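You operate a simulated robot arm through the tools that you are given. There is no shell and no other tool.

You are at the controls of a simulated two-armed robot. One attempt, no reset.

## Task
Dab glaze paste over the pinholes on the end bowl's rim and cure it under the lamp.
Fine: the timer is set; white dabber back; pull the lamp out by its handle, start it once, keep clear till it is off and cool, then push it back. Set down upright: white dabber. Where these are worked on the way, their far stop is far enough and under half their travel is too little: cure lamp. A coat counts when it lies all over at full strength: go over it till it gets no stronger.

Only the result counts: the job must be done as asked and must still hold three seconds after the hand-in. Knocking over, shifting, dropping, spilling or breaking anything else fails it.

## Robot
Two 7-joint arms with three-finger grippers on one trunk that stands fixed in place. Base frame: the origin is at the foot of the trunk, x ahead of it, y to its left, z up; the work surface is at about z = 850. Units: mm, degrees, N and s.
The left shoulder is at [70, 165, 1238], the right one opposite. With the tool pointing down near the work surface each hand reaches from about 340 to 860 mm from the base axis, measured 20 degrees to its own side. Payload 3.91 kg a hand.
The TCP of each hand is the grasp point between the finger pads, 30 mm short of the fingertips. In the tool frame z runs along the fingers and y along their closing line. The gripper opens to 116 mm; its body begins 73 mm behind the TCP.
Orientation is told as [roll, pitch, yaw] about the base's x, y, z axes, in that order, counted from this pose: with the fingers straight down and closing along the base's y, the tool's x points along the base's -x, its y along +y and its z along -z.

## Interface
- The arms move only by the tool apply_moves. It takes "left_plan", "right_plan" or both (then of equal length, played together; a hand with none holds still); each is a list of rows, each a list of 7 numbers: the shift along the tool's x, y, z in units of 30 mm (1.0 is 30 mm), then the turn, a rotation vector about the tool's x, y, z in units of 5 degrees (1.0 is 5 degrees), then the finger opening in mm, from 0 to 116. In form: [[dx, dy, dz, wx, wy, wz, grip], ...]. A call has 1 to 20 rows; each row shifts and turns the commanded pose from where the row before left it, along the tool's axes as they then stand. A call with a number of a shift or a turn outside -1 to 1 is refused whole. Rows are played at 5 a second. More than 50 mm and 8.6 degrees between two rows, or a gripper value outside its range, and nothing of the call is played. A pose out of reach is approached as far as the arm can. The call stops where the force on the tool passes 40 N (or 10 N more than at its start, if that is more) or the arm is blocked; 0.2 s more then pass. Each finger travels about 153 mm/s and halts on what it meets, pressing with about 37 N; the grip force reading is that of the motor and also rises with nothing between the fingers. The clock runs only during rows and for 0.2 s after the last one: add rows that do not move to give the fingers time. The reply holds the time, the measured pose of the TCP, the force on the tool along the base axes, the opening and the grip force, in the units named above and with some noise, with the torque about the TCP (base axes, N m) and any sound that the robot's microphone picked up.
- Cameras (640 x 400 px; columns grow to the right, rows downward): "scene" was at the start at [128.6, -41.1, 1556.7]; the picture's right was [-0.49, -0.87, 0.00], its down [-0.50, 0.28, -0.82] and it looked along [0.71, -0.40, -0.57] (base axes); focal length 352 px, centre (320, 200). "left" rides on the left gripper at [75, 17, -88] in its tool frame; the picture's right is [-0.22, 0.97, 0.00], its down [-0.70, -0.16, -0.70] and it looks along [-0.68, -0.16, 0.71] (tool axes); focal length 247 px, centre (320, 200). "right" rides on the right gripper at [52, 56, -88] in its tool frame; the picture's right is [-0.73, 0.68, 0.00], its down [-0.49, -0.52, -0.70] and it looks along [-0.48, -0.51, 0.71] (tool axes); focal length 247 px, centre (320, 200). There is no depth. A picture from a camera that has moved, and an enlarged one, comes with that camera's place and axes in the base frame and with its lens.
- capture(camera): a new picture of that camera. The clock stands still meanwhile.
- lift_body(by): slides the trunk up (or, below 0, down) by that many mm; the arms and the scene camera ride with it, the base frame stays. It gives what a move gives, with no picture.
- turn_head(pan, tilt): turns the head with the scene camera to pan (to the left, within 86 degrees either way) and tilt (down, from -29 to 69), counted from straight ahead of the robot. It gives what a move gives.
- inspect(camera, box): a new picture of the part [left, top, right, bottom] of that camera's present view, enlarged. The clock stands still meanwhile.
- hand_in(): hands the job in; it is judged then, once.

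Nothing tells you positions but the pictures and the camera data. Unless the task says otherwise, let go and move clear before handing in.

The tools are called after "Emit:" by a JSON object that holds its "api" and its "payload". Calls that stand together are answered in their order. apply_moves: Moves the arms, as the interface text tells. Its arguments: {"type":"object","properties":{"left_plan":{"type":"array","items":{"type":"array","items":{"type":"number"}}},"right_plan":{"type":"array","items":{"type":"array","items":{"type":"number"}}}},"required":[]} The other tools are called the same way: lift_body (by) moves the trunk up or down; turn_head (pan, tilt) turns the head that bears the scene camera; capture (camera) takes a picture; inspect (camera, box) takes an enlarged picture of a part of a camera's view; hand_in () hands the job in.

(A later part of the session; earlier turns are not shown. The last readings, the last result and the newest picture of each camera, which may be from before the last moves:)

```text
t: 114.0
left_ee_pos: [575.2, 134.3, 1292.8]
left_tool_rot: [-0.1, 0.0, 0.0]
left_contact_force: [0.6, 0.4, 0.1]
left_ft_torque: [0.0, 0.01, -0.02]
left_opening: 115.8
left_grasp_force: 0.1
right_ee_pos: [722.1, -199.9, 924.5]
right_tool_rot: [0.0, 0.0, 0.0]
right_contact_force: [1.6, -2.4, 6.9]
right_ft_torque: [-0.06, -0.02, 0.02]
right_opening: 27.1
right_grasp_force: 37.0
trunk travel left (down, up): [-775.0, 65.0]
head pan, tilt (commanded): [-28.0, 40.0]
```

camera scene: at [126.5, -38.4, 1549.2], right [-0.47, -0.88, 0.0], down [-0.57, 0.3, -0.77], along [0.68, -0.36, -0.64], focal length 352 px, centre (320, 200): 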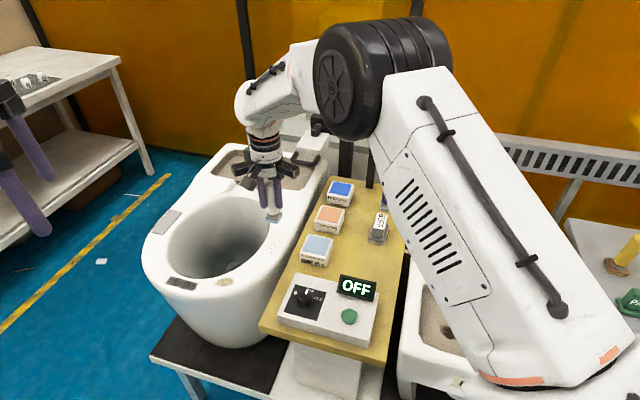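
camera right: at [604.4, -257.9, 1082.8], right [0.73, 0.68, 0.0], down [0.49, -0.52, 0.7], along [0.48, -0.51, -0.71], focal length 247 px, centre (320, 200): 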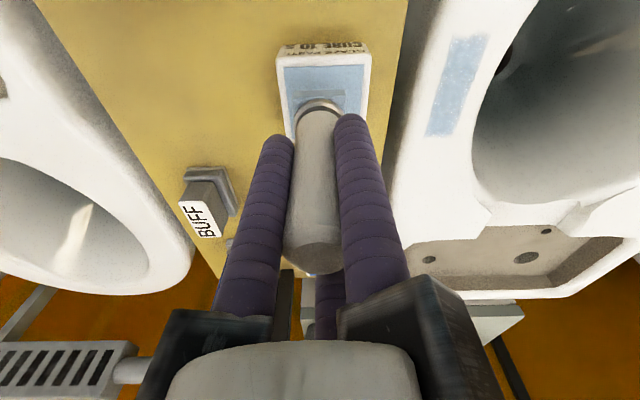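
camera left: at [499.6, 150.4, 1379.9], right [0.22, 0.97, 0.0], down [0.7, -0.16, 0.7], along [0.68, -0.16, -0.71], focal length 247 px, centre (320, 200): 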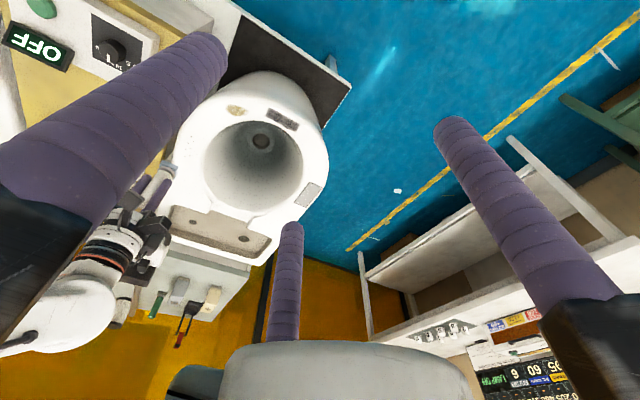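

I'll lift and inspect the strip and the dabber's seat in the fingers.

Emit:
{"api": "apply_moves", "payload": {"right_plan": [[0, 0, -0.6, 0, 0, 0, 10], [0, 0, -0.9, 0, 0, 0, 10], [0, 0, -0.9, 0, 0, 0, 10], [0.49, -0.94, 0, 0, 0, 0, 10], [0.49, -0.94, 0, 0, 0, 0, 10], [0.49, -0.94, 0, 0, 0, 0, 10], [0.49, -0.94, 0, 0, 0, 0, 10], [0, 0, 0, 0, 0, 0, 10]]}}

Emit:
{"api": "inspect", "payload": {"camera": "scene", "box": [240, 200, 310, 262]}}

Emit:
{"api": "inspect", "payload": {"camera": "right", "box": [390, 10, 510, 150]}}

Emit:
{"api": "capture", "payload": {"camera": "right"}}

Emit:
{"api": "inspect", "payload": {"camera": "scene", "box": [262, 215, 300, 260]}}

```text
t: 115.8
left_ee_pos: [575.2, 137.6, 1290.8]
left_tool_rot: [0.0, 0.0, 0.1]
left_contact_force: [0.2, 0.2, 0.2]
left_ft_torque: [-0.02, 0.02, 0.0]
left_opening: 116.3
left_grasp_force: 0.0
right_ee_pos: [663.5, -313.3, 995.1]
right_tool_rot: [-0.1, 0.1, 0.0]
right_contact_force: [-0.3, 0.9, -1.4]
right_ft_torque: [0.0, -0.03, 0.0]
right_opening: 27.2
right_grasp_force: 37.0
trunk travel left (down, up): [-775.0, 65.0]
head pan, tilt (commanded): [-28.0, 40.0]
```

```text
6.45 times, centred on (275, 231) of scene
camera zoom: at [127.5, -37.2, 1549.1], right [-0.47, -0.88, 0.0], down [-0.57, 0.3, -0.77], along [0.68, -0.36, -0.64], focal length 2270 px, centre (610, 0)
```

zoom: 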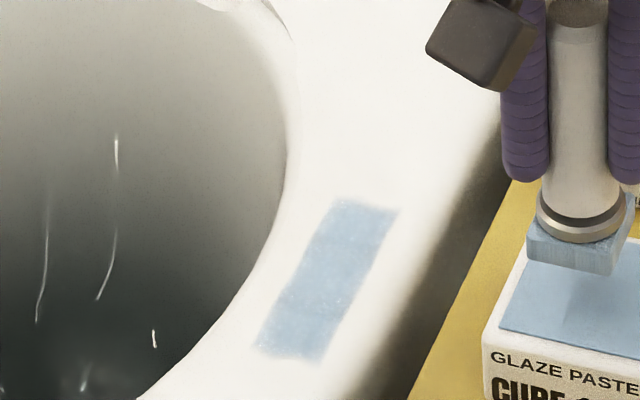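

```text
2.86 times, centred on (450, 80) of right
camera zoom: at [611.8, -256.1, 1082.8], right [0.73, 0.68, 0.0], down [0.49, -0.52, 0.7], along [0.48, -0.51, -0.71], focal length 706 px, centre (-51, 543)
```

zoom: 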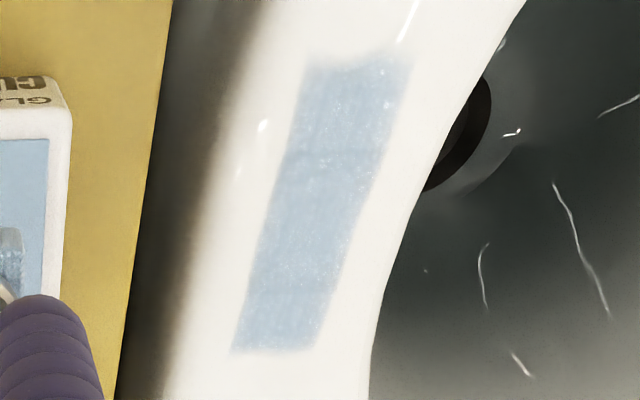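

```text
taken
camera right: at [611.8, -256.1, 1082.8], right [0.73, 0.68, 0.0], down [0.49, -0.52, 0.7], along [0.48, -0.51, -0.71], focal length 247 px, centre (320, 200)
```

right: 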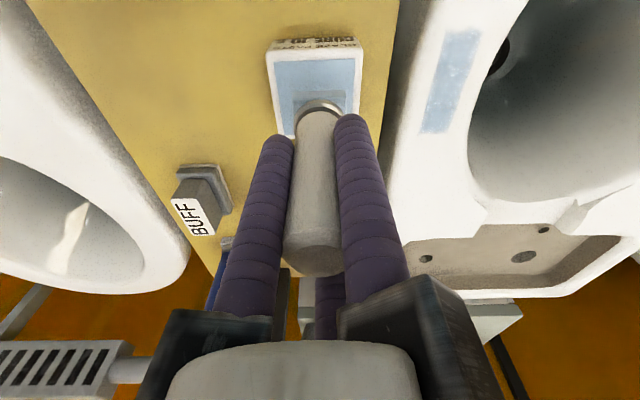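

```text
8.89 times, centred on (281, 238) of scene
camera zoom: at [127.5, -37.2, 1549.1], right [-0.47, -0.88, 0.0], down [-0.57, 0.3, -0.77], along [0.68, -0.36, -0.64], focal length 3128 px, centre (667, -133)
```

zoom: 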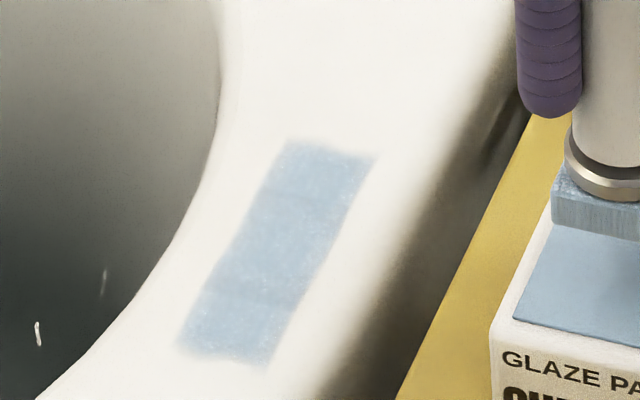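

The coat looks the same as after the last cycle, but one more light cycle with a fresh load will confirm it. The dabber slipped up a few mm in the grip, so I'll find contact in the paste carefully.

Emit:
{"api": "apply_moves", "payload": {"right_plan": [[0.03, -0.1, 0.4, 0, 0, 0, 10], [0, 0, 0.4, 0, 0, 0, 10], [0, 0, 0.15, 0, 0, 0, 10], [0, 0, 0.05, 0, 0, 0, 10], [0, 0, 0, 0, 0, 0, 10]]}}

Emit:
{"api": "inspect", "payload": {"camera": "right", "box": [260, 30, 380, 130]}}

```text
t: 117.0
left_ee_pos: [576.0, 136.0, 1292.3]
left_tool_rot: [0.0, 0.0, 0.0]
left_contact_force: [0.2, -0.6, 0.1]
left_ft_torque: [-0.01, -0.01, 0.02]
left_opening: 116.3
left_grasp_force: 0.1
right_ee_pos: [664.8, -315.3, 964.9]
right_tool_rot: [0.0, -0.1, 0.0]
right_contact_force: [-0.3, 0.1, -1.4]
right_ft_torque: [0.0, 0.02, 0.0]
right_opening: 26.9
right_grasp_force: 37.1
trunk travel left (down, up): [-775.0, 65.0]
head pan, tilt (commanded): [-28.0, 40.0]
```

```text
4.00 times, centred on (320, 80) of right
camera zoom: at [611.0, -258.7, 1052.5], right [0.73, 0.68, 0.0], down [0.49, -0.52, 0.7], along [0.48, -0.51, -0.71], focal length 988 px, centre (320, 680)
```

zoom: 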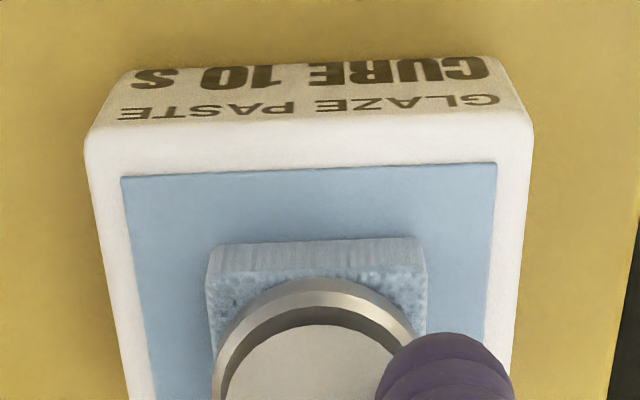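

Emit:
{"api": "apply_moves", "payload": {"right_plan": [[0, 0, 0.05, 0, 0, 0, 10], [0, 0, 0.03, 0, 0, 0, 10], [0, 0, 0, 0, 0, 0, 10]]}}

```text
t: 117.8
left_ee_pos: [572.8, 135.3, 1292.5]
left_tool_rot: [0.0, -0.2, 0.0]
left_contact_force: [0.2, -0.2, -0.7]
left_ft_torque: [0.01, 0.01, 0.03]
left_opening: 116.0
left_grasp_force: 0.1
right_ee_pos: [664.9, -316.1, 964.8]
right_tool_rot: [0.0, -0.2, -0.1]
right_contact_force: [1.3, -2.2, 15.0]
right_ft_torque: [-0.02, 0.17, 0.0]
right_opening: 26.9
right_grasp_force: 37.7
trunk travel left (down, up): [-775.0, 65.0]
head pan, tilt (commanded): [-28.0, 40.0]
```

Contact is good. Final confirming cycle: stroke out and back with light pressure.

Emit:
{"api": "apply_moves", "payload": {"right_plan": [[0, 0, 0, 0, 0, 0, 10], [0, 0, 0, 0, 0, 0, 10], [0, 0, -0.5, 0, 0, 0, 10], [0, 0, -1, 0, 0, 0, 10], [-0.478, 0.947, 0, 0, 0, 0, 10], [-0.478, 0.947, 0, 0, 0, 0, 10], [-0.478, 0.947, 0, 0, 0, 0, 10], [-0.478, 0.947, 0, 0, 0, 0, 10], [0, 0, 0.9, 0, 0, 0, 10], [0, 0, 0.9, 0, 0, 0, 10], [0, 0, 0.9, 0, 0, 0, 10], [0, 0, 0.12, 0, 0, 0, 10], [0, 0, 0.03, 0, 0, 0, 10], [0, 0, 0, 0, 0, 0, 10]]}}

```text
t: 120.8
left_ee_pos: [575.3, 135.4, 1293.4]
left_tool_rot: [-0.1, 0.0, -0.1]
left_contact_force: [0.1, 0.3, 0.1]
left_ft_torque: [0.0, -0.04, 0.0]
left_opening: 116.2
left_grasp_force: 0.0
right_ee_pos: [720.1, -203.2, 922.5]
right_tool_rot: [0.0, -0.2, -0.1]
right_contact_force: [1.5, 0.0, 7.6]
right_ft_torque: [0.03, 0.07, 0.02]
right_opening: 27.1
right_grasp_force: 36.6
trunk travel left (down, up): [-775.0, 65.0]
head pan, tilt (commanded): [-28.0, 40.0]
```

Emit:
{"api": "apply_moves", "payload": {"right_plan": [[-0.1, -0.1, 0, 0, 0, 0, 10], [-0.1, -0.1, 0, 0, 0, 0, 10], [-0.1, -0.1, 0, 0, 0, 0, 10], [-0.1, -0.1, 0, 0, 0, 0, 10], [-0.1, -0.1, 0, 0, 0, 0, 10], [-0.1, -0.1, 0, 0, 0, 0, 10], [-0.1, -0.1, -0.003, 0, 0, 0, 10], [-0.1, -0.1, -0.003, 0, 0, 0, 10], [-0.1, -0.1, -0.003, 0, 0, 0, 10], [-0.1, -0.1, -0.006, 0, 0, 0, 10], [-0.1, -0.1, -0.006, 0, 0, 0, 10], [-0.1, -0.1, -0.006, 0, 0, 0, 10], [-0.1, -0.1, -0.008, 0, 0, 0, 10], [-0.1, -0.1, -0.01, 0, 0, 0, 10]]}}

Emit:
{"api": "apply_moves", "payload": {"right_plan": [[-0.1, -0.1, -0.014, 0, 0, 0, 10], [-0.1, -0.1, -0.014, 0, 0, 0, 10], [-0.1, -0.1, -0.014, 0, 0, 0, 10], [-0.1, -0.1, -0.014, 0, 0, 0, 10], [-0.1, -0.1, -0.016, 0, 0, 0, 10], [-0.1, -0.1, -0.016, 0, 0, 0, 10], [-0.1, -0.1, -0.016, 0, 0, 0, 10], [-0.1, -0.1, -0.018, 0, 0, 0, 10], [-0.1, -0.1, -0.018, 0, 0, 0, 10], [-0.1, -0.1, -0.018, 0, 0, 0, 10], [0, 0, 0, 0, 0, 0, 10]]}}

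Emit:
{"api": "inspect", "payload": {"camera": "right", "box": [260, 0, 380, 130]}}

```text
t: 123.8
left_ee_pos: [573.9, 136.0, 1292.7]
left_tool_rot: [0.0, -0.2, 0.1]
left_contact_force: [-0.3, 0.5, 0.2]
left_ft_torque: [-0.02, 0.03, 0.01]
left_opening: 115.8
left_grasp_force: 0.1
right_ee_pos: [761.5, -244.2, 926.2]
right_tool_rot: [0.0, -0.2, 0.0]
right_contact_force: [-3.2, 4.3, 9.0]
right_ft_torque: [0.02, 0.19, -0.06]
right_opening: 27.0
right_grasp_force: 37.2
trunk travel left (down, up): [-775.0, 65.0]
head pan, tilt (commanded): [-28.0, 40.0]
```

```text
t: 126.2
left_ee_pos: [575.7, 136.0, 1291.2]
left_tool_rot: [0.0, -0.1, -0.1]
left_contact_force: [-0.4, 0.2, -0.4]
left_ft_torque: [0.01, 0.02, 0.02]
left_opening: 115.9
left_grasp_force: 0.1
right_ee_pos: [791.3, -272.7, 929.1]
right_tool_rot: [0.1, -0.1, 0.0]
right_contact_force: [-3.0, 3.6, 7.9]
right_ft_torque: [0.01, 0.2, -0.08]
right_opening: 27.0
right_grasp_force: 37.3
trunk travel left (down, up): [-775.0, 65.0]
head pan, tilt (commanded): [-28.0, 40.0]
```

```text
3.08 times, centred on (320, 65) of right
camera zoom: at [738.7, -216.6, 1016.7], right [0.73, 0.68, 0.0], down [0.49, -0.52, 0.7], along [0.48, -0.51, -0.71], focal length 760 px, centre (320, 615)
```

zoom: 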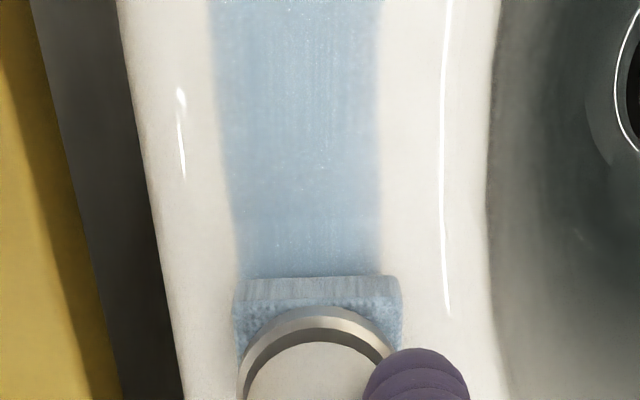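

Uniform apart from shading. I'll make the return stroke and then take a final look.

Emit:
{"api": "apply_moves", "payload": {"right_plan": [[0.09, -0.09, 0.01, 0, 0, 0, 10], [0.1, 0.1, 0.018, 0, 0, 0, 10], [0.1, 0.1, 0.018, 0, 0, 0, 10], [0.1, 0.1, 0.018, 0, 0, 0, 10], [0.1, 0.1, 0.016, 0, 0, 0, 10], [0.1, 0.1, 0.016, 0, 0, 0, 10], [0.1, 0.1, 0.016, 0, 0, 0, 10], [0.1, 0.1, 0.014, 0, 0, 0, 10], [0.1, 0.1, 0.014, 0, 0, 0, 10], [0.1, 0.1, 0.012, 0, 0, 0, 10], [0.1, 0.1, 0.01, 0, 0, 0, 10], [0.1, 0.1, 0.006, 0, 0, 0, 10], [0.1, 0.1, 0.005, 0, 0, 0, 10], [0.1, 0.1, 0.004, 0, 0, 0, 10], [0.1, 0.1, 0.003, 0, 0, 0, 10]]}}

Emit:
{"api": "apply_moves", "payload": {"right_plan": [[0.1, 0.1, 0.003, 0, 0, 0, 10], [0.1, 0.1, 0.003, 0, 0, 0, 10], [0.1, 0.1, 0, 0, 0, 0, 10], [0.1, 0.1, 0, 0, 0, 0, 10], [0.1, 0.1, 0, 0, 0, 0, 10], [0.1, 0.1, 0, 0, 0, 0, 10], [0.1, 0.1, 0, 0, 0, 0, 10], [0.1, 0.1, 0, 0, 0, 0, 10], [0.1, 0.1, 0, 0, 0, 0, 10], [0.1, 0.1, 0, 0, 0, 0, 10], [0, 0, 0, 0, 0, 0, 10]]}}

Emit:
{"api": "apply_moves", "payload": {"right_plan": [[0, 0, -0.6, 0, 0, 0, 10], [0, 0, -0.9, 0, 0, 0, 10], [0, 0, -0.9, 0, 0, 0, 10], [0.49, -0.94, -0.3, 0, 0, 0, 10], [0.49, -0.94, -0.3, 0, 0, 0, 10], [0.49, -0.94, 0, 0, 0, 0, 10], [0.49, -0.94, 0, 0, 0, 0, 10], [0, 0, 0, 0, 0, 0, 10]]}}

Emit:
{"api": "inspect", "payload": {"camera": "scene", "box": [240, 200, 310, 262]}}

Emit:
{"api": "inspect", "payload": {"camera": "right", "box": [390, 10, 510, 150]}}

Emit:
{"api": "inspect", "payload": {"camera": "scene", "box": [262, 215, 300, 260]}}

```text
t: 129.4
left_ee_pos: [574.1, 135.1, 1293.7]
left_tool_rot: [0.0, -0.1, 0.1]
left_contact_force: [0.1, 0.8, -0.8]
left_ft_torque: [0.0, 0.0, 0.0]
left_opening: 115.8
left_grasp_force: 0.1
right_ee_pos: [746.4, -234.6, 922.5]
right_tool_rot: [0.0, -0.1, 0.0]
right_contact_force: [3.5, -3.0, 13.6]
right_ft_torque: [-0.56, -0.19, 0.1]
right_opening: 27.4
right_grasp_force: 36.9
trunk travel left (down, up): [-775.0, 65.0]
head pan, tilt (commanded): [-28.0, 40.0]
```

```text
t: 131.8
left_ee_pos: [575.0, 134.6, 1292.7]
left_tool_rot: [0.0, 0.0, 0.0]
left_contact_force: [-0.4, 0.3, 0.2]
left_ft_torque: [-0.02, 0.0, -0.01]
left_opening: 115.8
left_grasp_force: 0.1
right_ee_pos: [717.0, -205.3, 923.3]
right_tool_rot: [0.0, 0.0, 0.1]
right_contact_force: [1.0, -2.6, 6.8]
right_ft_torque: [-0.03, 0.02, -0.01]
right_opening: 27.2
right_grasp_force: 36.3
trunk travel left (down, up): [-775.0, 65.0]
head pan, tilt (commanded): [-28.0, 40.0]
```

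```text
t: 133.6
left_ee_pos: [576.3, 135.3, 1292.1]
left_tool_rot: [-0.1, 0.0, 0.0]
left_contact_force: [0.6, 0.3, -0.6]
left_ft_torque: [-0.02, 0.02, -0.03]
left_opening: 116.2
left_grasp_force: 0.0
right_ee_pos: [658.7, -317.6, 1011.9]
right_tool_rot: [0.0, -0.1, -0.1]
right_contact_force: [-0.3, 0.8, -2.5]
right_ft_torque: [0.0, 0.01, -0.02]
right_opening: 27.3
right_grasp_force: 37.9
trunk travel left (down, up): [-775.0, 65.0]
head pan, tilt (commanded): [-28.0, 40.0]
```

```text
6.45 times, centred on (275, 231) of scene
camera zoom: at [127.3, -37.2, 1549.1], right [-0.47, -0.88, 0.0], down [-0.57, 0.3, -0.77], along [0.68, -0.36, -0.64], focal length 2270 px, centre (610, 0)
```

zoom: 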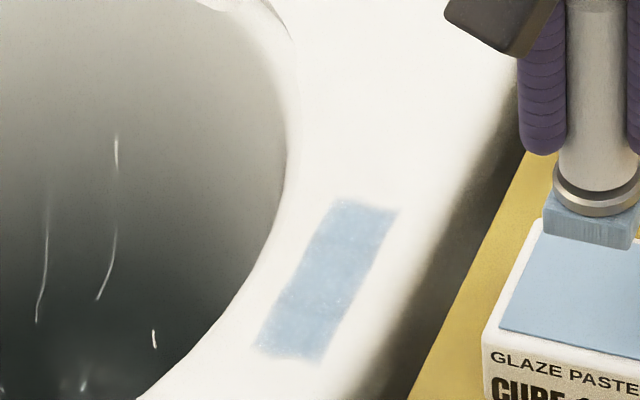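

```text
2.86 times, centred on (450, 80) of right
camera zoom: at [605.6, -260.4, 1099.6], right [0.73, 0.68, 0.0], down [0.49, -0.52, 0.7], along [0.48, -0.51, -0.71], focal length 706 px, centre (-51, 543)
```

zoom: 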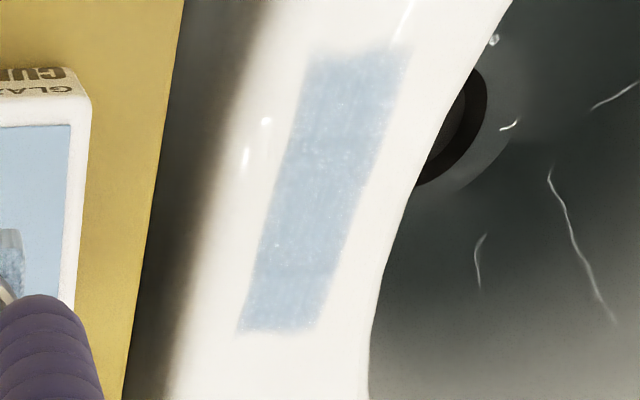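

```text
8.89 times, centred on (281, 238) of scene
camera zoom: at [127.3, -37.2, 1549.1], right [-0.47, -0.88, 0.0], down [-0.57, 0.3, -0.77], along [0.68, -0.36, -0.64], focal length 3128 px, centre (667, -133)
```

zoom: 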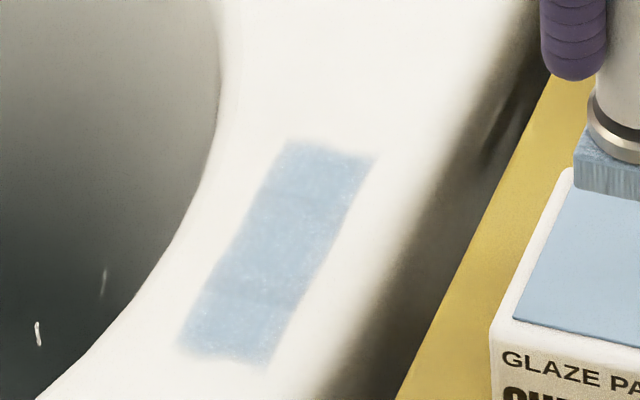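

The coat hasn't changed over the last two cycles, so it's at full strength. Now I'll return the white dabber to its original spot.

Emit:
{"api": "apply_moves", "payload": {"right_plan": [[0.811, -0.803, 0, 0, 0, 0, 10], [0.811, -0.803, 0, 0, 0, 0, 10], [0.811, -0.803, 0, 0, 0, 0, 10], [0.811, -0.803, 0, 0, 0, 0, 10], [0, 0, 0.9, 0, 0, 0, 10], [0, 0, 0.9, 0, 0, 0, 10], [0, 0, 0.7, 0, 0, 0, 10], [0, 0, 0.3, 0, 0, 0, 10], [0, 0, 0, 0, 0, 0, 10]]}}

Emit:
{"api": "capture", "payload": {"camera": "right"}}

Emit:
{"api": "inspect", "payload": {"camera": "scene", "box": [330, 190, 430, 290]}}

```text
t: 135.6
left_ee_pos: [574.8, 135.0, 1292.4]
left_tool_rot: [0.0, 0.1, 0.0]
left_contact_force: [-0.2, 0.5, 0.2]
left_ft_torque: [-0.01, 0.01, -0.03]
left_opening: 116.2
left_grasp_force: 0.1
right_ee_pos: [562.4, -413.7, 929.9]
right_tool_rot: [0.1, 0.0, 0.0]
right_contact_force: [-0.3, 0.4, -1.5]
right_ft_torque: [-0.04, 0.0, 0.02]
right_opening: 27.2
right_grasp_force: 37.0
trunk travel left (down, up): [-775.0, 65.0]
head pan, tilt (commanded): [-28.0, 40.0]
```

```text
taken
camera right: at [509.1, -356.9, 1016.5], right [0.73, 0.68, 0.0], down [0.49, -0.52, 0.7], along [0.48, -0.51, -0.71], focal length 247 px, centre (320, 200)
```

right: 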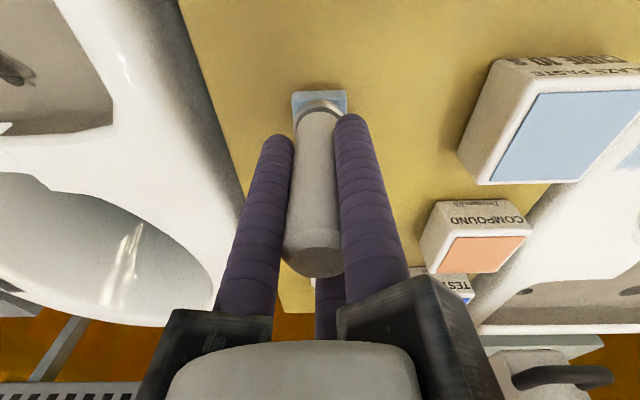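

```text
4.00 times, centred on (380, 240) of scene
camera zoom: at [127.0, -38.0, 1549.1], right [-0.47, -0.88, 0.0], down [-0.57, 0.3, -0.77], along [0.68, -0.36, -0.64], focal length 1408 px, centre (80, 40)
```

zoom: 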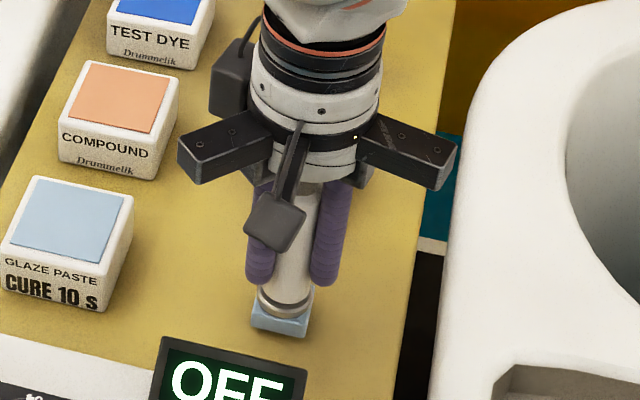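

Right over its spot. I'll lower it in small steps until it touches.

Emit:
{"api": "apply_moves", "payload": {"right_plan": [[0, 0, 0.1, 0, 0, 0, 10], [0, 0, 0.05, 0, 0, 0, 10], [0, 0, 0, 0, 0, 0, 10]]}}

Emit:
{"api": "apply_moves", "payload": {"right_plan": [[0, 0, 0.04, 0, 0, 0, 10], [0, 0, 0, 0, 0, 0, 10]]}}

```text
t: 136.4
left_ee_pos: [575.4, 134.5, 1292.3]
left_tool_rot: [-0.1, 0.0, 0.0]
left_contact_force: [1.1, -0.1, 0.6]
left_ft_torque: [-0.03, 0.0, 0.01]
left_opening: 115.9
left_grasp_force: 0.1
right_ee_pos: [562.4, -415.0, 924.9]
right_tool_rot: [0.0, 0.0, 0.0]
right_contact_force: [-0.3, -0.2, -2.2]
right_ft_torque: [0.01, 0.03, -0.01]
right_opening: 27.2
right_grasp_force: 37.1
trunk travel left (down, up): [-775.0, 65.0]
head pan, tilt (commanded): [-28.0, 40.0]
```

```text
t: 137.0
left_ee_pos: [576.4, 135.1, 1292.9]
left_tool_rot: [-0.1, -0.1, 0.0]
left_contact_force: [0.5, 0.1, 0.5]
left_ft_torque: [0.04, 0.02, 0.02]
left_opening: 116.3
left_grasp_force: 0.1
right_ee_pos: [562.0, -413.5, 923.5]
right_tool_rot: [-0.1, 0.0, 0.0]
right_contact_force: [0.4, 0.4, -1.5]
right_ft_torque: [-0.05, -0.01, 0.01]
right_opening: 27.5
right_grasp_force: 37.3
trunk travel left (down, up): [-775.0, 65.0]
head pan, tilt (commanded): [-28.0, 40.0]
```

Emit:
{"api": "apply_moves", "payload": {"right_plan": [[0, 0, 0.035, 0, 0, 0, 10], [0, 0, 0, 0, 0, 0, 10]]}}

Emit:
{"api": "apply_moves", "payload": {"right_plan": [[0, 0, 0.025, 0, 0, 0, 10], [0, 0, 0, 0, 0, 0, 10]]}}

```text
t: 137.6
left_ee_pos: [574.1, 135.6, 1292.8]
left_tool_rot: [0.0, 0.0, 0.0]
left_contact_force: [0.3, -0.3, -0.1]
left_ft_torque: [0.0, 0.0, 0.0]
left_opening: 116.3
left_grasp_force: 0.2
right_ee_pos: [561.6, -414.7, 923.4]
right_tool_rot: [-0.1, -0.1, 0.0]
right_contact_force: [-0.8, -0.7, 6.4]
right_ft_torque: [-0.01, 0.14, 0.03]
right_opening: 27.2
right_grasp_force: 36.6
trunk travel left (down, up): [-775.0, 65.0]
head pan, tilt (commanded): [-28.0, 40.0]
```

```text
t: 138.2
left_ee_pos: [574.5, 136.6, 1293.8]
left_tool_rot: [0.0, -0.1, 0.0]
left_contact_force: [0.7, -0.3, -0.5]
left_ft_torque: [0.03, 0.03, 0.02]
left_opening: 116.1
left_grasp_force: 0.1
right_ee_pos: [563.2, -415.0, 923.1]
right_tool_rot: [-0.1, -0.2, 0.1]
right_contact_force: [-0.2, -2.3, 16.4]
right_ft_torque: [-0.01, 0.28, 0.07]
right_opening: 27.2
right_grasp_force: 37.2
trunk travel left (down, up): [-775.0, 65.0]
head pan, tilt (commanded): [-28.0, 40.0]
```

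It's standing on the bench. I'll ease off the pressure, open slowly and check that it stays upright.

Emit:
{"api": "apply_moves", "payload": {"right_plan": [[0, 0, -0.04, 0, 0, 0, 10], [0, 0, 0, 0, 0, 0, 28], [0, 0, 0, 0, 0, 0, 31], [0, 0, 0, 0, 0, 0, 36], [0, 0, 0, 0, 0, 0, 45], [0, 0, 0, 0, 0, 0, 60], [0, 0, 0, 0, 0, 0, 80], [0, 0, 0, 0, 0, 0, 80]]}}

Emit:
{"api": "capture", "payload": {"camera": "right"}}

Emit:
{"api": "inspect", "payload": {"camera": "scene", "box": [330, 190, 430, 290]}}

```text
t: 140.0
left_ee_pos: [575.4, 133.9, 1292.6]
left_tool_rot: [0.0, 0.0, 0.0]
left_contact_force: [-0.6, 0.1, -0.3]
left_ft_torque: [0.0, 0.02, 0.03]
left_opening: 116.2
left_grasp_force: 0.1
right_ee_pos: [562.7, -415.2, 921.7]
right_tool_rot: [0.0, 0.1, 0.0]
right_contact_force: [0.1, 0.0, -0.3]
right_ft_torque: [-0.02, 0.01, 0.03]
right_opening: 80.1
right_grasp_force: 0.2
trunk travel left (down, up): [-775.0, 65.0]
head pan, tilt (commanded): [-28.0, 40.0]
```

```text
taken
camera right: at [509.3, -357.1, 1009.8], right [0.73, 0.68, 0.0], down [0.49, -0.52, 0.7], along [0.48, -0.51, -0.71], focal length 247 px, centre (320, 200)
```

right: 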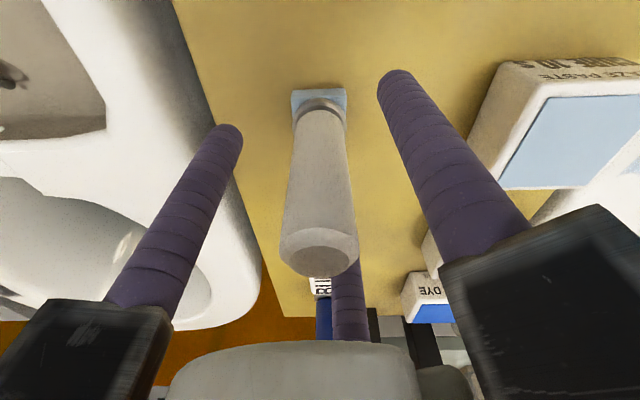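

```text
4.00 times, centred on (380, 240) of scene
camera zoom: at [126.7, -37.9, 1549.1], right [-0.47, -0.88, 0.0], down [-0.57, 0.3, -0.77], along [0.68, -0.36, -0.64], focal length 1408 px, centre (80, 40)
```

zoom: 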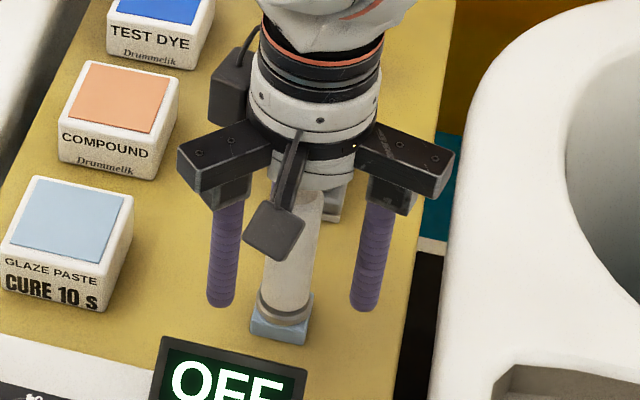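

The dabber stands upright and free. I'll retreat straight up and then study the lamp and its handle.

Emit:
{"api": "apply_moves", "payload": {"right_plan": [[0, 0, -0.5, 0, 0, 0, 80], [0, 0, -1, 0, 0, 0, 80], [0, 0, -1, 0, 0, 0, 80], [0, 0, -1, 0, 0, 0, 80], [0, 0, -1, 0, 0, 0, 80], [0, 0, -1, 0, 0, 0, 80], [0, 0, -1, 0, 0, 0, 80], [0, 0, 0, 0, 0, 0, 80]]}}

Emit:
{"api": "capture", "payload": {"camera": "scene"}}

Emit:
{"api": "inspect", "payload": {"camera": "scene", "box": [330, 220, 400, 280]}}

Emit:
{"api": "capture", "payload": {"camera": "right"}}

```text
t: 141.8
left_ee_pos: [575.7, 134.2, 1291.8]
left_tool_rot: [0.0, 0.1, 0.0]
left_contact_force: [-0.1, -0.4, -1.5]
left_ft_torque: [-0.04, 0.01, 0.02]
left_opening: 115.8
left_grasp_force: 0.1
right_ee_pos: [562.1, -413.7, 1116.6]
right_tool_rot: [0.1, 0.0, 0.0]
right_contact_force: [1.2, -0.2, -0.6]
right_ft_torque: [-0.03, -0.02, 0.01]
right_opening: 80.0
right_grasp_force: 0.1
trunk travel left (down, up): [-775.0, 65.0]
head pan, tilt (commanded): [-28.0, 40.0]
```

```text
taken
camera scene: at [127.3, -38.1, 1549.1], right [-0.47, -0.88, 0.0], down [-0.57, 0.3, -0.77], along [0.68, -0.36, -0.64], focal length 352 px, centre (320, 200)
```

scene: 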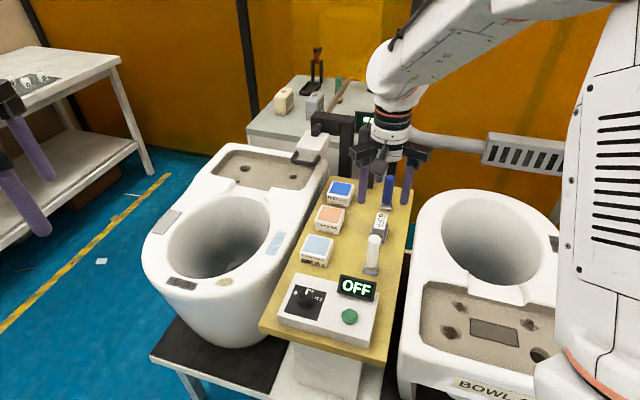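

```text
6.67 times, centred on (365, 250) of scene
camera zoom: at [127.3, -38.1, 1549.1], right [-0.47, -0.88, 0.0], down [-0.57, 0.3, -0.77], along [0.68, -0.36, -0.64], focal length 2346 px, centre (20, -133)
```

zoom: 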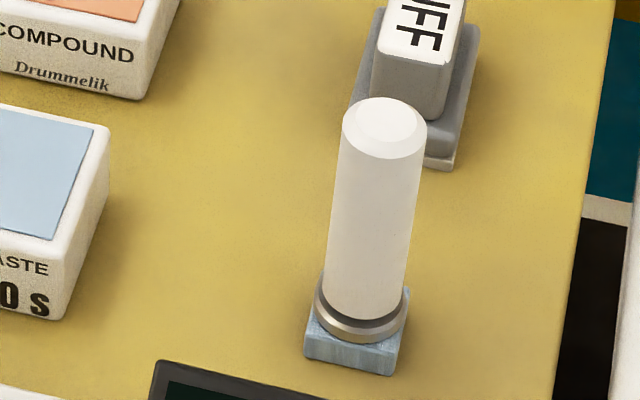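

```text
taken
camera right: at [509.7, -357.5, 1204.3], right [0.73, 0.68, 0.0], down [0.49, -0.52, 0.7], along [0.48, -0.51, -0.71], focal length 247 px, centre (320, 200)
```

right: 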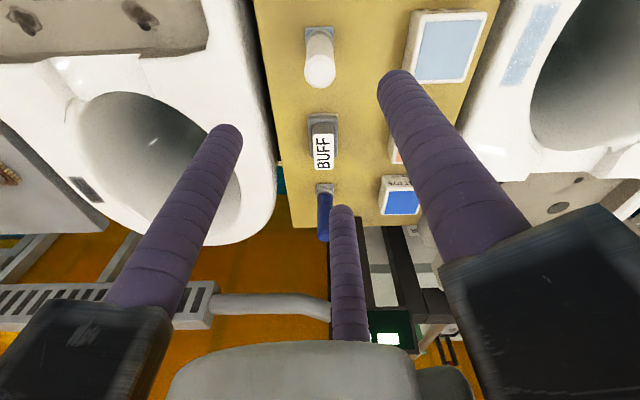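

The dabber is back upright in its place. Next I'll move the right hand toward the lamp to look at the handle with the wrist camera.

Emit:
{"api": "apply_moves", "payload": {"right_plan": [[-0.878, 0.689, 0, 0, 0, 0, 80], [-0.878, 0.689, 0, 0, 0, 0, 80], [-0.878, 0.689, 0, 0, 0, 0, 80], [-0.878, 0.689, 0, 0, 0, 0, 80], [-0.878, 0.689, 0, 0, 0, 0, 80], [-0.878, 0.689, 0, 0, 0, 0, 80], [0, 0, 0, 0, 0, 0, 116]]}}

Emit:
{"api": "capture", "payload": {"camera": "right"}}

Emit:
{"api": "inspect", "payload": {"camera": "right", "box": [220, 180, 400, 340]}}

Emit:
{"api": "capture", "payload": {"camera": "scene"}}

```text
t: 143.4
left_ee_pos: [575.3, 136.0, 1292.5]
left_tool_rot: [0.0, 0.0, 0.0]
left_contact_force: [-0.8, -0.6, -0.7]
left_ft_torque: [0.03, -0.01, -0.01]
left_opening: 116.0
left_grasp_force: 0.2
right_ee_pos: [719.3, -289.7, 1117.4]
right_tool_rot: [0.0, 0.0, 0.0]
right_contact_force: [0.4, -0.5, 0.0]
right_ft_torque: [-0.01, -0.01, 0.01]
right_opening: 116.0
right_grasp_force: 0.1
trunk travel left (down, up): [-775.0, 65.0]
head pan, tilt (commanded): [-28.0, 40.0]
```

```text
taken
camera right: at [666.4, -232.5, 1204.7], right [0.73, 0.68, 0.0], down [0.49, -0.52, 0.7], along [0.48, -0.51, -0.71], focal length 247 px, centre (320, 200)
```

right: 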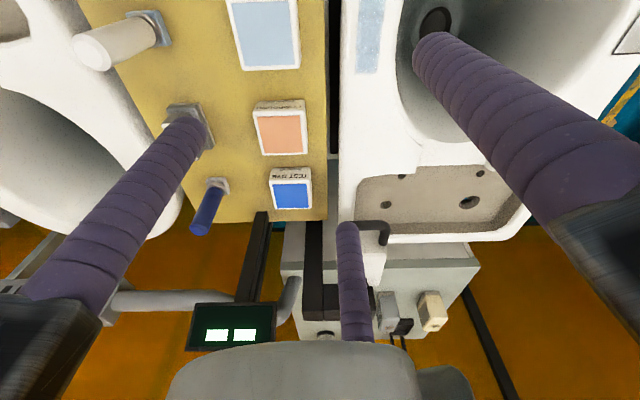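

```text
2.50 times, centred on (310, 260) of right
camera zoom: at [666.4, -232.5, 1204.7], right [0.73, 0.68, 0.0], down [0.49, -0.52, 0.7], along [0.48, -0.51, -0.71], focal length 617 px, centre (345, 50)
```

zoom: 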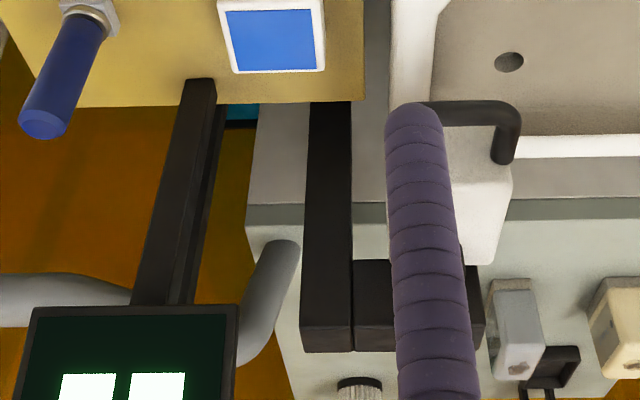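

```text
taken
camera scene: at [126.1, -38.2, 1549.2], right [-0.47, -0.88, 0.0], down [-0.57, 0.3, -0.77], along [0.68, -0.36, -0.64], focal length 352 px, centre (320, 200)
```

scene: 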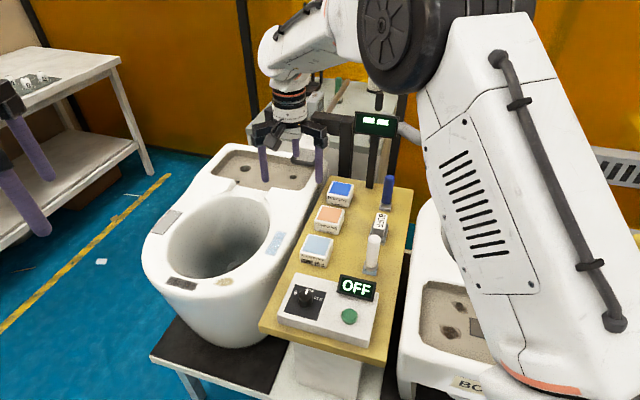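

The finger hides the lamp. I'll sidestep for a clear view.

Emit:
{"api": "apply_moves", "payload": {"right_plan": [[0.6, -0.6, 0, 0, 0, 0, 116], [0.6, -0.6, 0, 0, 0, 0, 116], [0.6, -0.6, 0, 0, 0, 0, 116], [0, 0, 0, 0, 0, 0, 116]]}}

Emit:
{"api": "capture", "payload": {"camera": "right"}}

Emit:
{"api": "inspect", "payload": {"camera": "right", "box": [360, 160, 520, 300]}}

```text
t: 144.4
left_ee_pos: [575.6, 134.7, 1292.8]
left_tool_rot: [0.1, 0.0, 0.0]
left_contact_force: [0.8, 0.8, -0.1]
left_ft_torque: [-0.03, 0.04, -0.01]
left_opening: 116.0
left_grasp_force: 0.0
right_ee_pos: [666.1, -344.5, 1116.5]
right_tool_rot: [0.0, 0.0, -0.1]
right_contact_force: [-0.4, 0.3, -0.3]
right_ft_torque: [0.02, 0.04, -0.03]
right_opening: 116.0
right_grasp_force: 0.1
trunk travel left (down, up): [-775.0, 65.0]
head pan, tilt (commanded): [-28.0, 40.0]
```

```text
taken
camera right: at [612.8, -286.9, 1204.3], right [0.73, 0.68, 0.0], down [0.49, -0.52, 0.7], along [0.48, -0.51, -0.71], focal length 247 px, centre (320, 200)
```

right: 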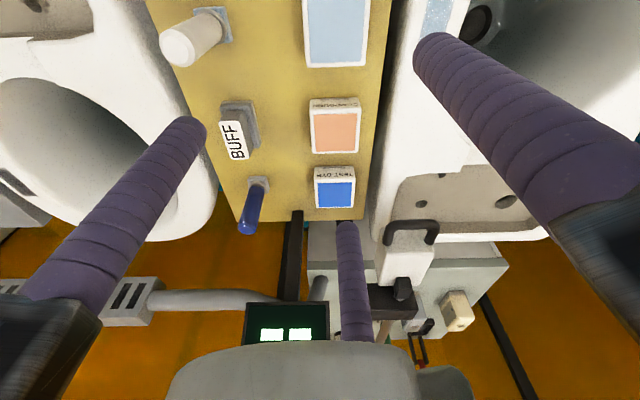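

```text
2.86 times, centred on (440, 230) of right
camera zoom: at [612.8, -286.9, 1204.3], right [0.73, 0.68, 0.0], down [0.49, -0.52, 0.7], along [0.48, -0.51, -0.71], focal length 706 px, centre (-23, 114)
```

zoom: 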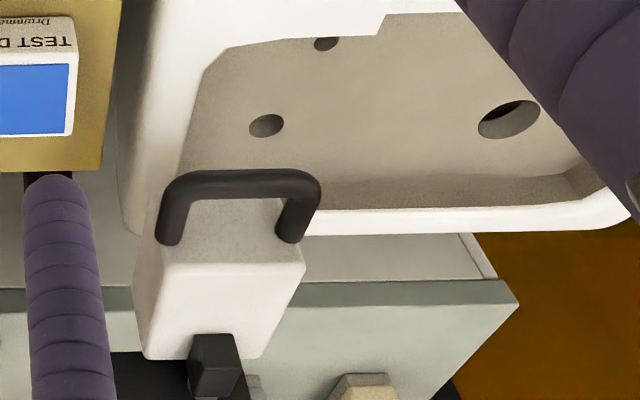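

From three views, the handle's crossbar centre is near (901, -398, 972). It lies across the bench axis, with legs of about 38 mm and inner width about 57 mm. I'll grip it from the front with the tool tilted forward, so first I'll move the left arm further aside, reposition the right hand and yaw it by 45°.

Emit:
{"api": "apply_moves", "payload": {"left_plan": [[0, 1, 0, 0, 0, 0, 116], [0, 1, 0, 0, 0, 0, 116], [0, 1, 0, 0, 0, 0, 116], [0, 1, 0, 0, 0, 0, 116], [0, 1, 0, 0, 0, 0, 116], [0, 1, 0, 0, 0, 0, 116], [0, 1, 0, 0, 0, 0, 116]], "right_plan": [[-0.35, 0.5, 0, 0, 0, 0, 80], [-0.35, 0.5, 0, 0, 0, 0, 80], [-0.35, 0.5, 0, 0, 0, 0, 80], [-0.35, 0.5, 0, 0, 0, 0, 80], [-0.35, 0.5, 0, 0, 0, 0, 80], [-0.35, 0.5, 0, 0, 0, 0, 80], [-0.35, 0.5, 0, 0, 0, 0, 80]]}}

Emit:
{"api": "apply_moves", "payload": {"right_plan": [[0, 0, 0, 0, 0, -1, 80], [0, 0, 0, 0, 0, -1, 80], [0, 0, 0, 0, 0, -1, 80], [0, 0, 0, 0, 0, -1, 80], [0, 0, 0, 0, 0, -1, 80], [0, 0, 0, 0, 0, -1, 80], [0, 0, 0, 0, 0, -1, 80], [0, 0, 0, 0, 0, -1, 80], [0, 0, 0, 0, 0, -1, 80], [0, 0, 0, 0, 0, 0, 80]]}}

Emit:
{"api": "capture", "payload": {"camera": "scene"}}

Emit:
{"api": "capture", "payload": {"camera": "right"}}

```text
t: 146.0
left_ee_pos: [576.4, 348.6, 1291.1]
left_tool_rot: [-0.2, 0.1, 0.0]
left_contact_force: [0.9, 0.2, -0.8]
left_ft_torque: [-0.04, -0.01, -0.04]
left_opening: 115.7
left_grasp_force: 0.0
right_ee_pos: [740.3, -237.0, 1117.6]
right_tool_rot: [-0.2, 0.0, 0.0]
right_contact_force: [-0.2, -0.1, -0.1]
right_ft_torque: [0.0, 0.01, 0.01]
right_opening: 79.9
right_grasp_force: 0.1
trunk travel left (down, up): [-775.0, 65.0]
head pan, tilt (commanded): [-28.0, 40.0]
```

```text
t: 148.2
left_ee_pos: [576.5, 345.6, 1291.8]
left_tool_rot: [0.0, 0.0, 0.0]
left_contact_force: [-0.2, 0.4, 0.1]
left_ft_torque: [0.03, 0.0, -0.01]
left_opening: 115.9
left_grasp_force: 0.1
right_ee_pos: [740.0, -238.7, 1117.5]
right_tool_rot: [0.0, 0.0, 44.9]
right_contact_force: [0.1, 0.3, -0.3]
right_ft_torque: [0.02, 0.0, -0.01]
right_opening: 79.9
right_grasp_force: 0.1
trunk travel left (down, up): [-775.0, 65.0]
head pan, tilt (commanded): [-28.0, 40.0]
```

```text
taken
camera scene: at [126.9, -37.7, 1549.1], right [-0.47, -0.88, 0.0], down [-0.57, 0.3, -0.77], along [0.68, -0.36, -0.64], focal length 352 px, centre (320, 200)
```

scene: 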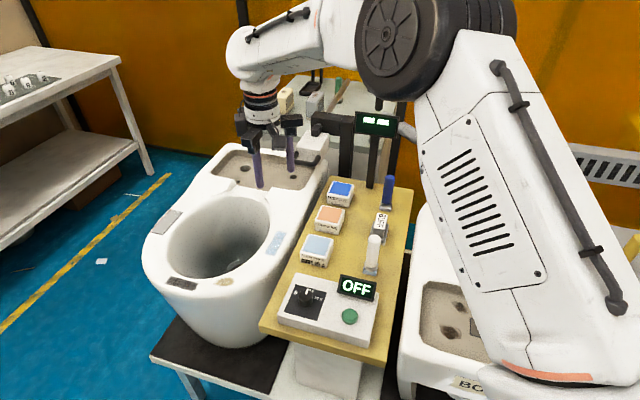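

```text
taken
camera right: at [662.0, -235.4, 1204.7], right [0.03, 1.0, 0.0], down [0.71, -0.02, 0.7], along [0.7, -0.02, -0.71], focal length 247 px, centre (320, 200)
```

right: 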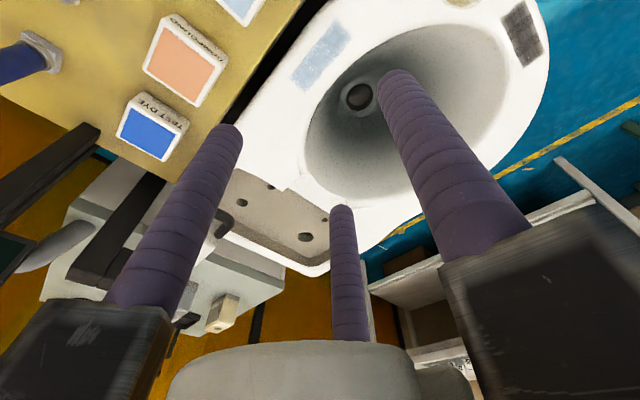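

Yaw of 45° reached. Now I'll tilt the tool forward toward the lamp.

Emit:
{"api": "apply_moves", "payload": {"right_plan": [[0, 0, 0, 1, 0, 0, 80], [0, 0, 0, 1, 0, 0, 80], [0, 0, 0, 1, 0, 0, 80], [0, 0, 0, 1, 0, 0, 80], [0, 0, 0, 1, 0, 0, 80], [0, 0, 0, 1, 0, 0, 80], [0, 0, 0, 1, 0, 0, 80], [0, 0, 0, 1, 0, 0, 80], [0, 0, 0, 1, 0, 0, 80], [0, 0, 0, 1, 0, 0, 80], [0, 0, 0, 1, 0, 0, 80], [0, 0, 0, 1, 0, 0, 80], [0, 0, 0, 0, 0, 0, 80]]}}

Emit:
{"api": "capture", "payload": {"camera": "scene"}}

Emit:
{"api": "capture", "payload": {"camera": "right"}}

```text
t: 151.2
left_ee_pos: [574.7, 343.4, 1291.8]
left_tool_rot: [0.0, 0.0, 0.0]
left_contact_force: [0.5, 0.0, 0.4]
left_ft_torque: [0.02, -0.01, -0.02]
left_opening: 116.2
left_grasp_force: 0.1
right_ee_pos: [736.7, -272.7, 1105.3]
right_tool_rot: [-56.3, -2.3, 41.2]
right_contact_force: [0.2, -0.8, -0.2]
right_ft_torque: [0.02, -0.01, 0.0]
right_opening: 79.6
right_grasp_force: 0.1
trunk travel left (down, up): [-775.0, 65.0]
head pan, tilt (commanded): [-28.0, 40.0]
stopped in row 13 (right hand): the arm was blocked; the commanded pose is now the measured one
```

```text
taken
camera scene: at [126.8, -38.2, 1549.1], right [-0.47, -0.88, 0.0], down [-0.57, 0.3, -0.77], along [0.68, -0.36, -0.64], focal length 352 px, centre (320, 200)
```

scene: 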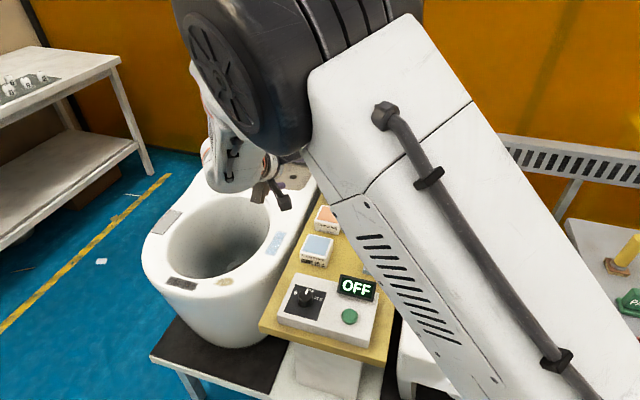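

```text
taken
camera right: at [627.4, -227.3, 1104.9], right [0.32, 0.78, -0.54], down [0.15, 0.52, 0.84], along [0.94, -0.35, 0.05], focal length 247 px, centre (320, 200)
```

right: 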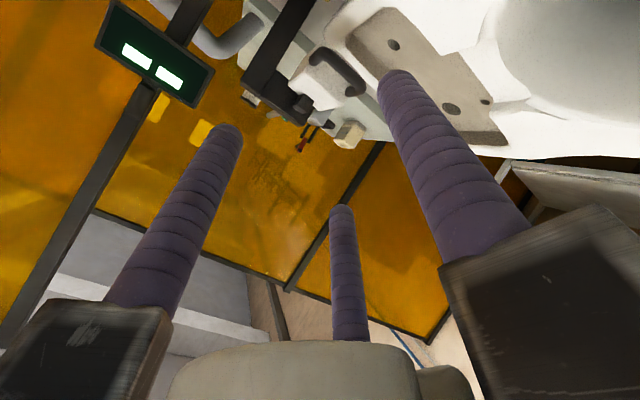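

The arm hit a limit at about 56° tilt this close in. Reaching further out toward the lamp should ease the wrist, so I'll move outward at this tilt to a point in front of the handle.

Emit:
{"api": "apply_moves", "payload": {"right_plan": [[-0.225, -0.073, 0.9, 0, -0.075, -0.16, 80], [-0.225, -0.073, 0.9, 0, -0.075, -0.16, 80], [-0.225, -0.073, 0.9, 0, -0.075, -0.16, 80], [-0.225, -0.073, 0.9, 0, -0.075, -0.16, 80], [0, 0, 0, 0, 0, 0, 80]]}}

Emit:
{"api": "capture", "payload": {"camera": "scene"}}

Emit:
{"api": "capture", "payload": {"camera": "right"}}

```text
t: 152.4
left_ee_pos: [575.7, 345.0, 1292.2]
left_tool_rot: [0.0, 0.0, -0.1]
left_contact_force: [0.0, 0.7, -0.6]
left_ft_torque: [0.01, 0.01, 0.01]
left_opening: 116.0
left_grasp_force: 0.1
right_ee_pos: [821.9, -322.8, 1055.4]
right_tool_rot: [-56.6, -0.4, 44.3]
right_contact_force: [0.6, -0.3, -1.2]
right_ft_torque: [0.0, 0.02, 0.03]
right_opening: 79.9
right_grasp_force: 0.1
trunk travel left (down, up): [-775.0, 65.0]
head pan, tilt (commanded): [-28.0, 40.0]
```

```text
taken
camera scene: at [126.2, -37.4, 1549.2], right [-0.47, -0.88, 0.0], down [-0.57, 0.3, -0.77], along [0.68, -0.36, -0.64], focal length 352 px, centre (320, 200)
```

scene: 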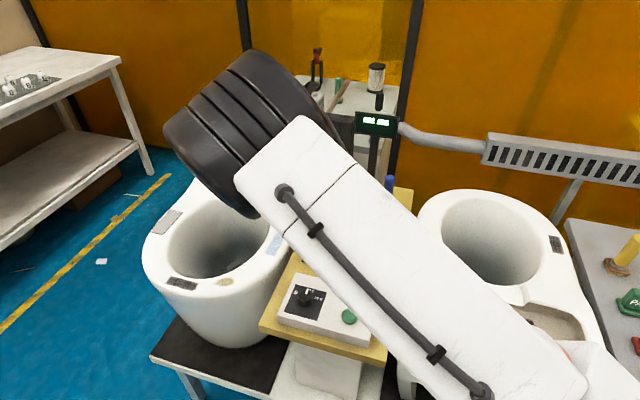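

```text
taken
camera right: at [710.5, -283.3, 1055.4], right [0.26, 0.78, -0.56], down [0.14, 0.55, 0.83], along [0.95, -0.29, 0.04], focal length 247 px, centre (320, 200)
```

right: 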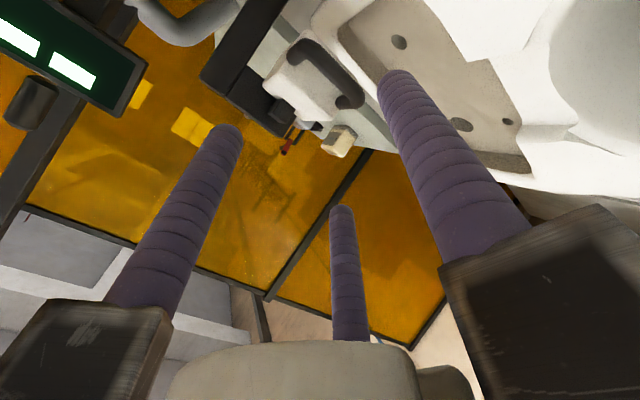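

It moved freely and the orientation is right (56° tilt, yaw 44°). I'll zoom in on the handle from here to pin down its position.

Emit:
{"api": "inspect", "payload": {"camera": "right", "box": [230, 10, 410, 130]}}

```text
3.33 times, centred on (320, 70) of right
camera zoom: at [710.5, -283.3, 1055.4], right [0.26, 0.78, -0.56], down [0.14, 0.55, 0.83], along [0.95, -0.29, 0.04], focal length 823 px, centre (320, 633)
```

zoom: 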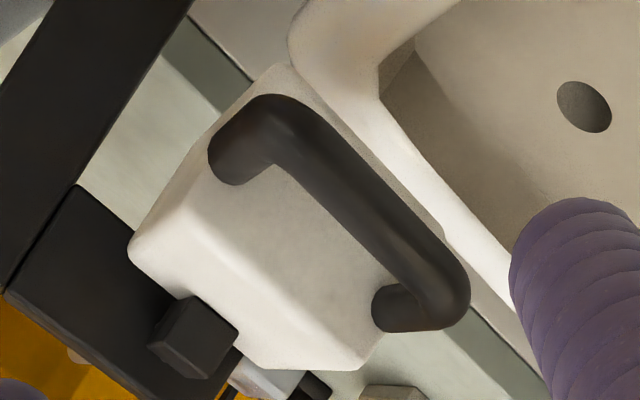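

The crossbar centre refines to about (912, -405, 962), Ø15 mm, running along the base's 45° direction with an inner width of about 48 mm. The two-finger side would foul the handle's legs, so I'll roll the tool 180° to put the single finger on the lamp side, in two checked stages.

Emit:
{"api": "apply_moves", "payload": {"right_plan": [[0, 0, 0, 0, 0, 1, 80], [0, 0, 0, 0, 0, 1, 80], [0, 0, 0, 0, 0, 1, 80], [0, 0, 0, 0, 0, 1, 80], [0, 0, 0, 0, 0, 1, 80], [0, 0, 0, 0, 0, 1, 80], [0, 0, 0, 0, 0, 1, 80], [0, 0, 0, 0, 0, 1, 80], [0, 0, 0, 0, 0, 1, 80], [0, 0, 0, 0, 0, 1, 80], [0, 0, 0, 0, 0, 1, 80], [0, 0, 0, 0, 0, 1, 80], [0, 0, 0, 0, 0, 1, 80], [0, 0, 0, 0, 0, 1, 80], [0, 0, 0, 0, 0, 1, 80], [0, 0, 0, 0, 0, 1, 80], [0, 0, 0, 0, 0, 1, 80], [0, 0, 0, 0, 0, 1, 80]]}}

Emit:
{"api": "capture", "payload": {"camera": "right"}}

Emit:
{"api": "capture", "payload": {"camera": "scene"}}

```text
t: 156.2
left_ee_pos: [575.7, 344.9, 1292.1]
left_tool_rot: [-0.1, 0.0, -0.1]
left_contact_force: [0.6, 0.3, 0.4]
left_ft_torque: [-0.02, 0.0, -0.01]
left_opening: 115.9
left_grasp_force: 0.0
right_ee_pos: [820.8, -329.6, 1054.2]
right_tool_rot: [1.3, -56.2, -47.3]
right_contact_force: [0.7, 0.9, 0.0]
right_ft_torque: [0.01, 0.0, -0.01]
right_opening: 79.8
right_grasp_force: 0.0
trunk travel left (down, up): [-775.0, 65.0]
head pan, tilt (commanded): [-28.0, 40.0]
```

```text
taken
camera right: at [790.0, -215.2, 1059.4], right [0.77, 0.17, 0.62], down [-0.6, -0.14, 0.79], along [0.22, -0.97, -0.01], focal length 247 px, centre (320, 200)
```

right: 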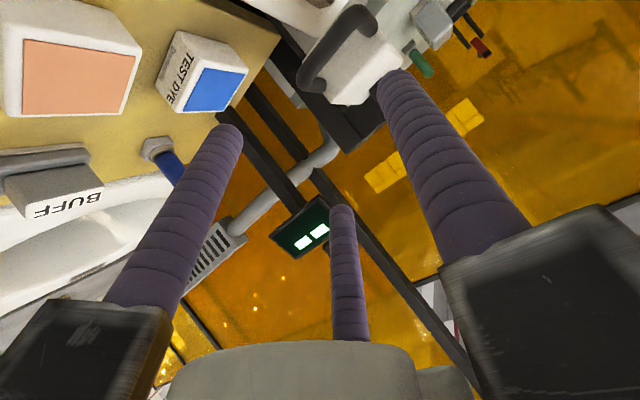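

```text
taken
camera scene: at [126.9, -37.7, 1549.1], right [-0.47, -0.88, 0.0], down [-0.57, 0.3, -0.77], along [0.68, -0.36, -0.64], focal length 352 px, centre (320, 200)
```

scene: 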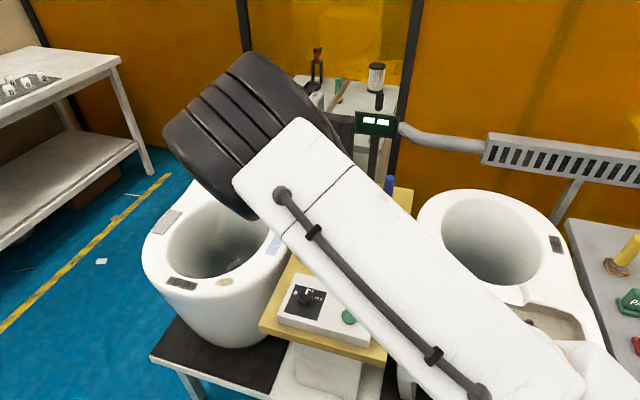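

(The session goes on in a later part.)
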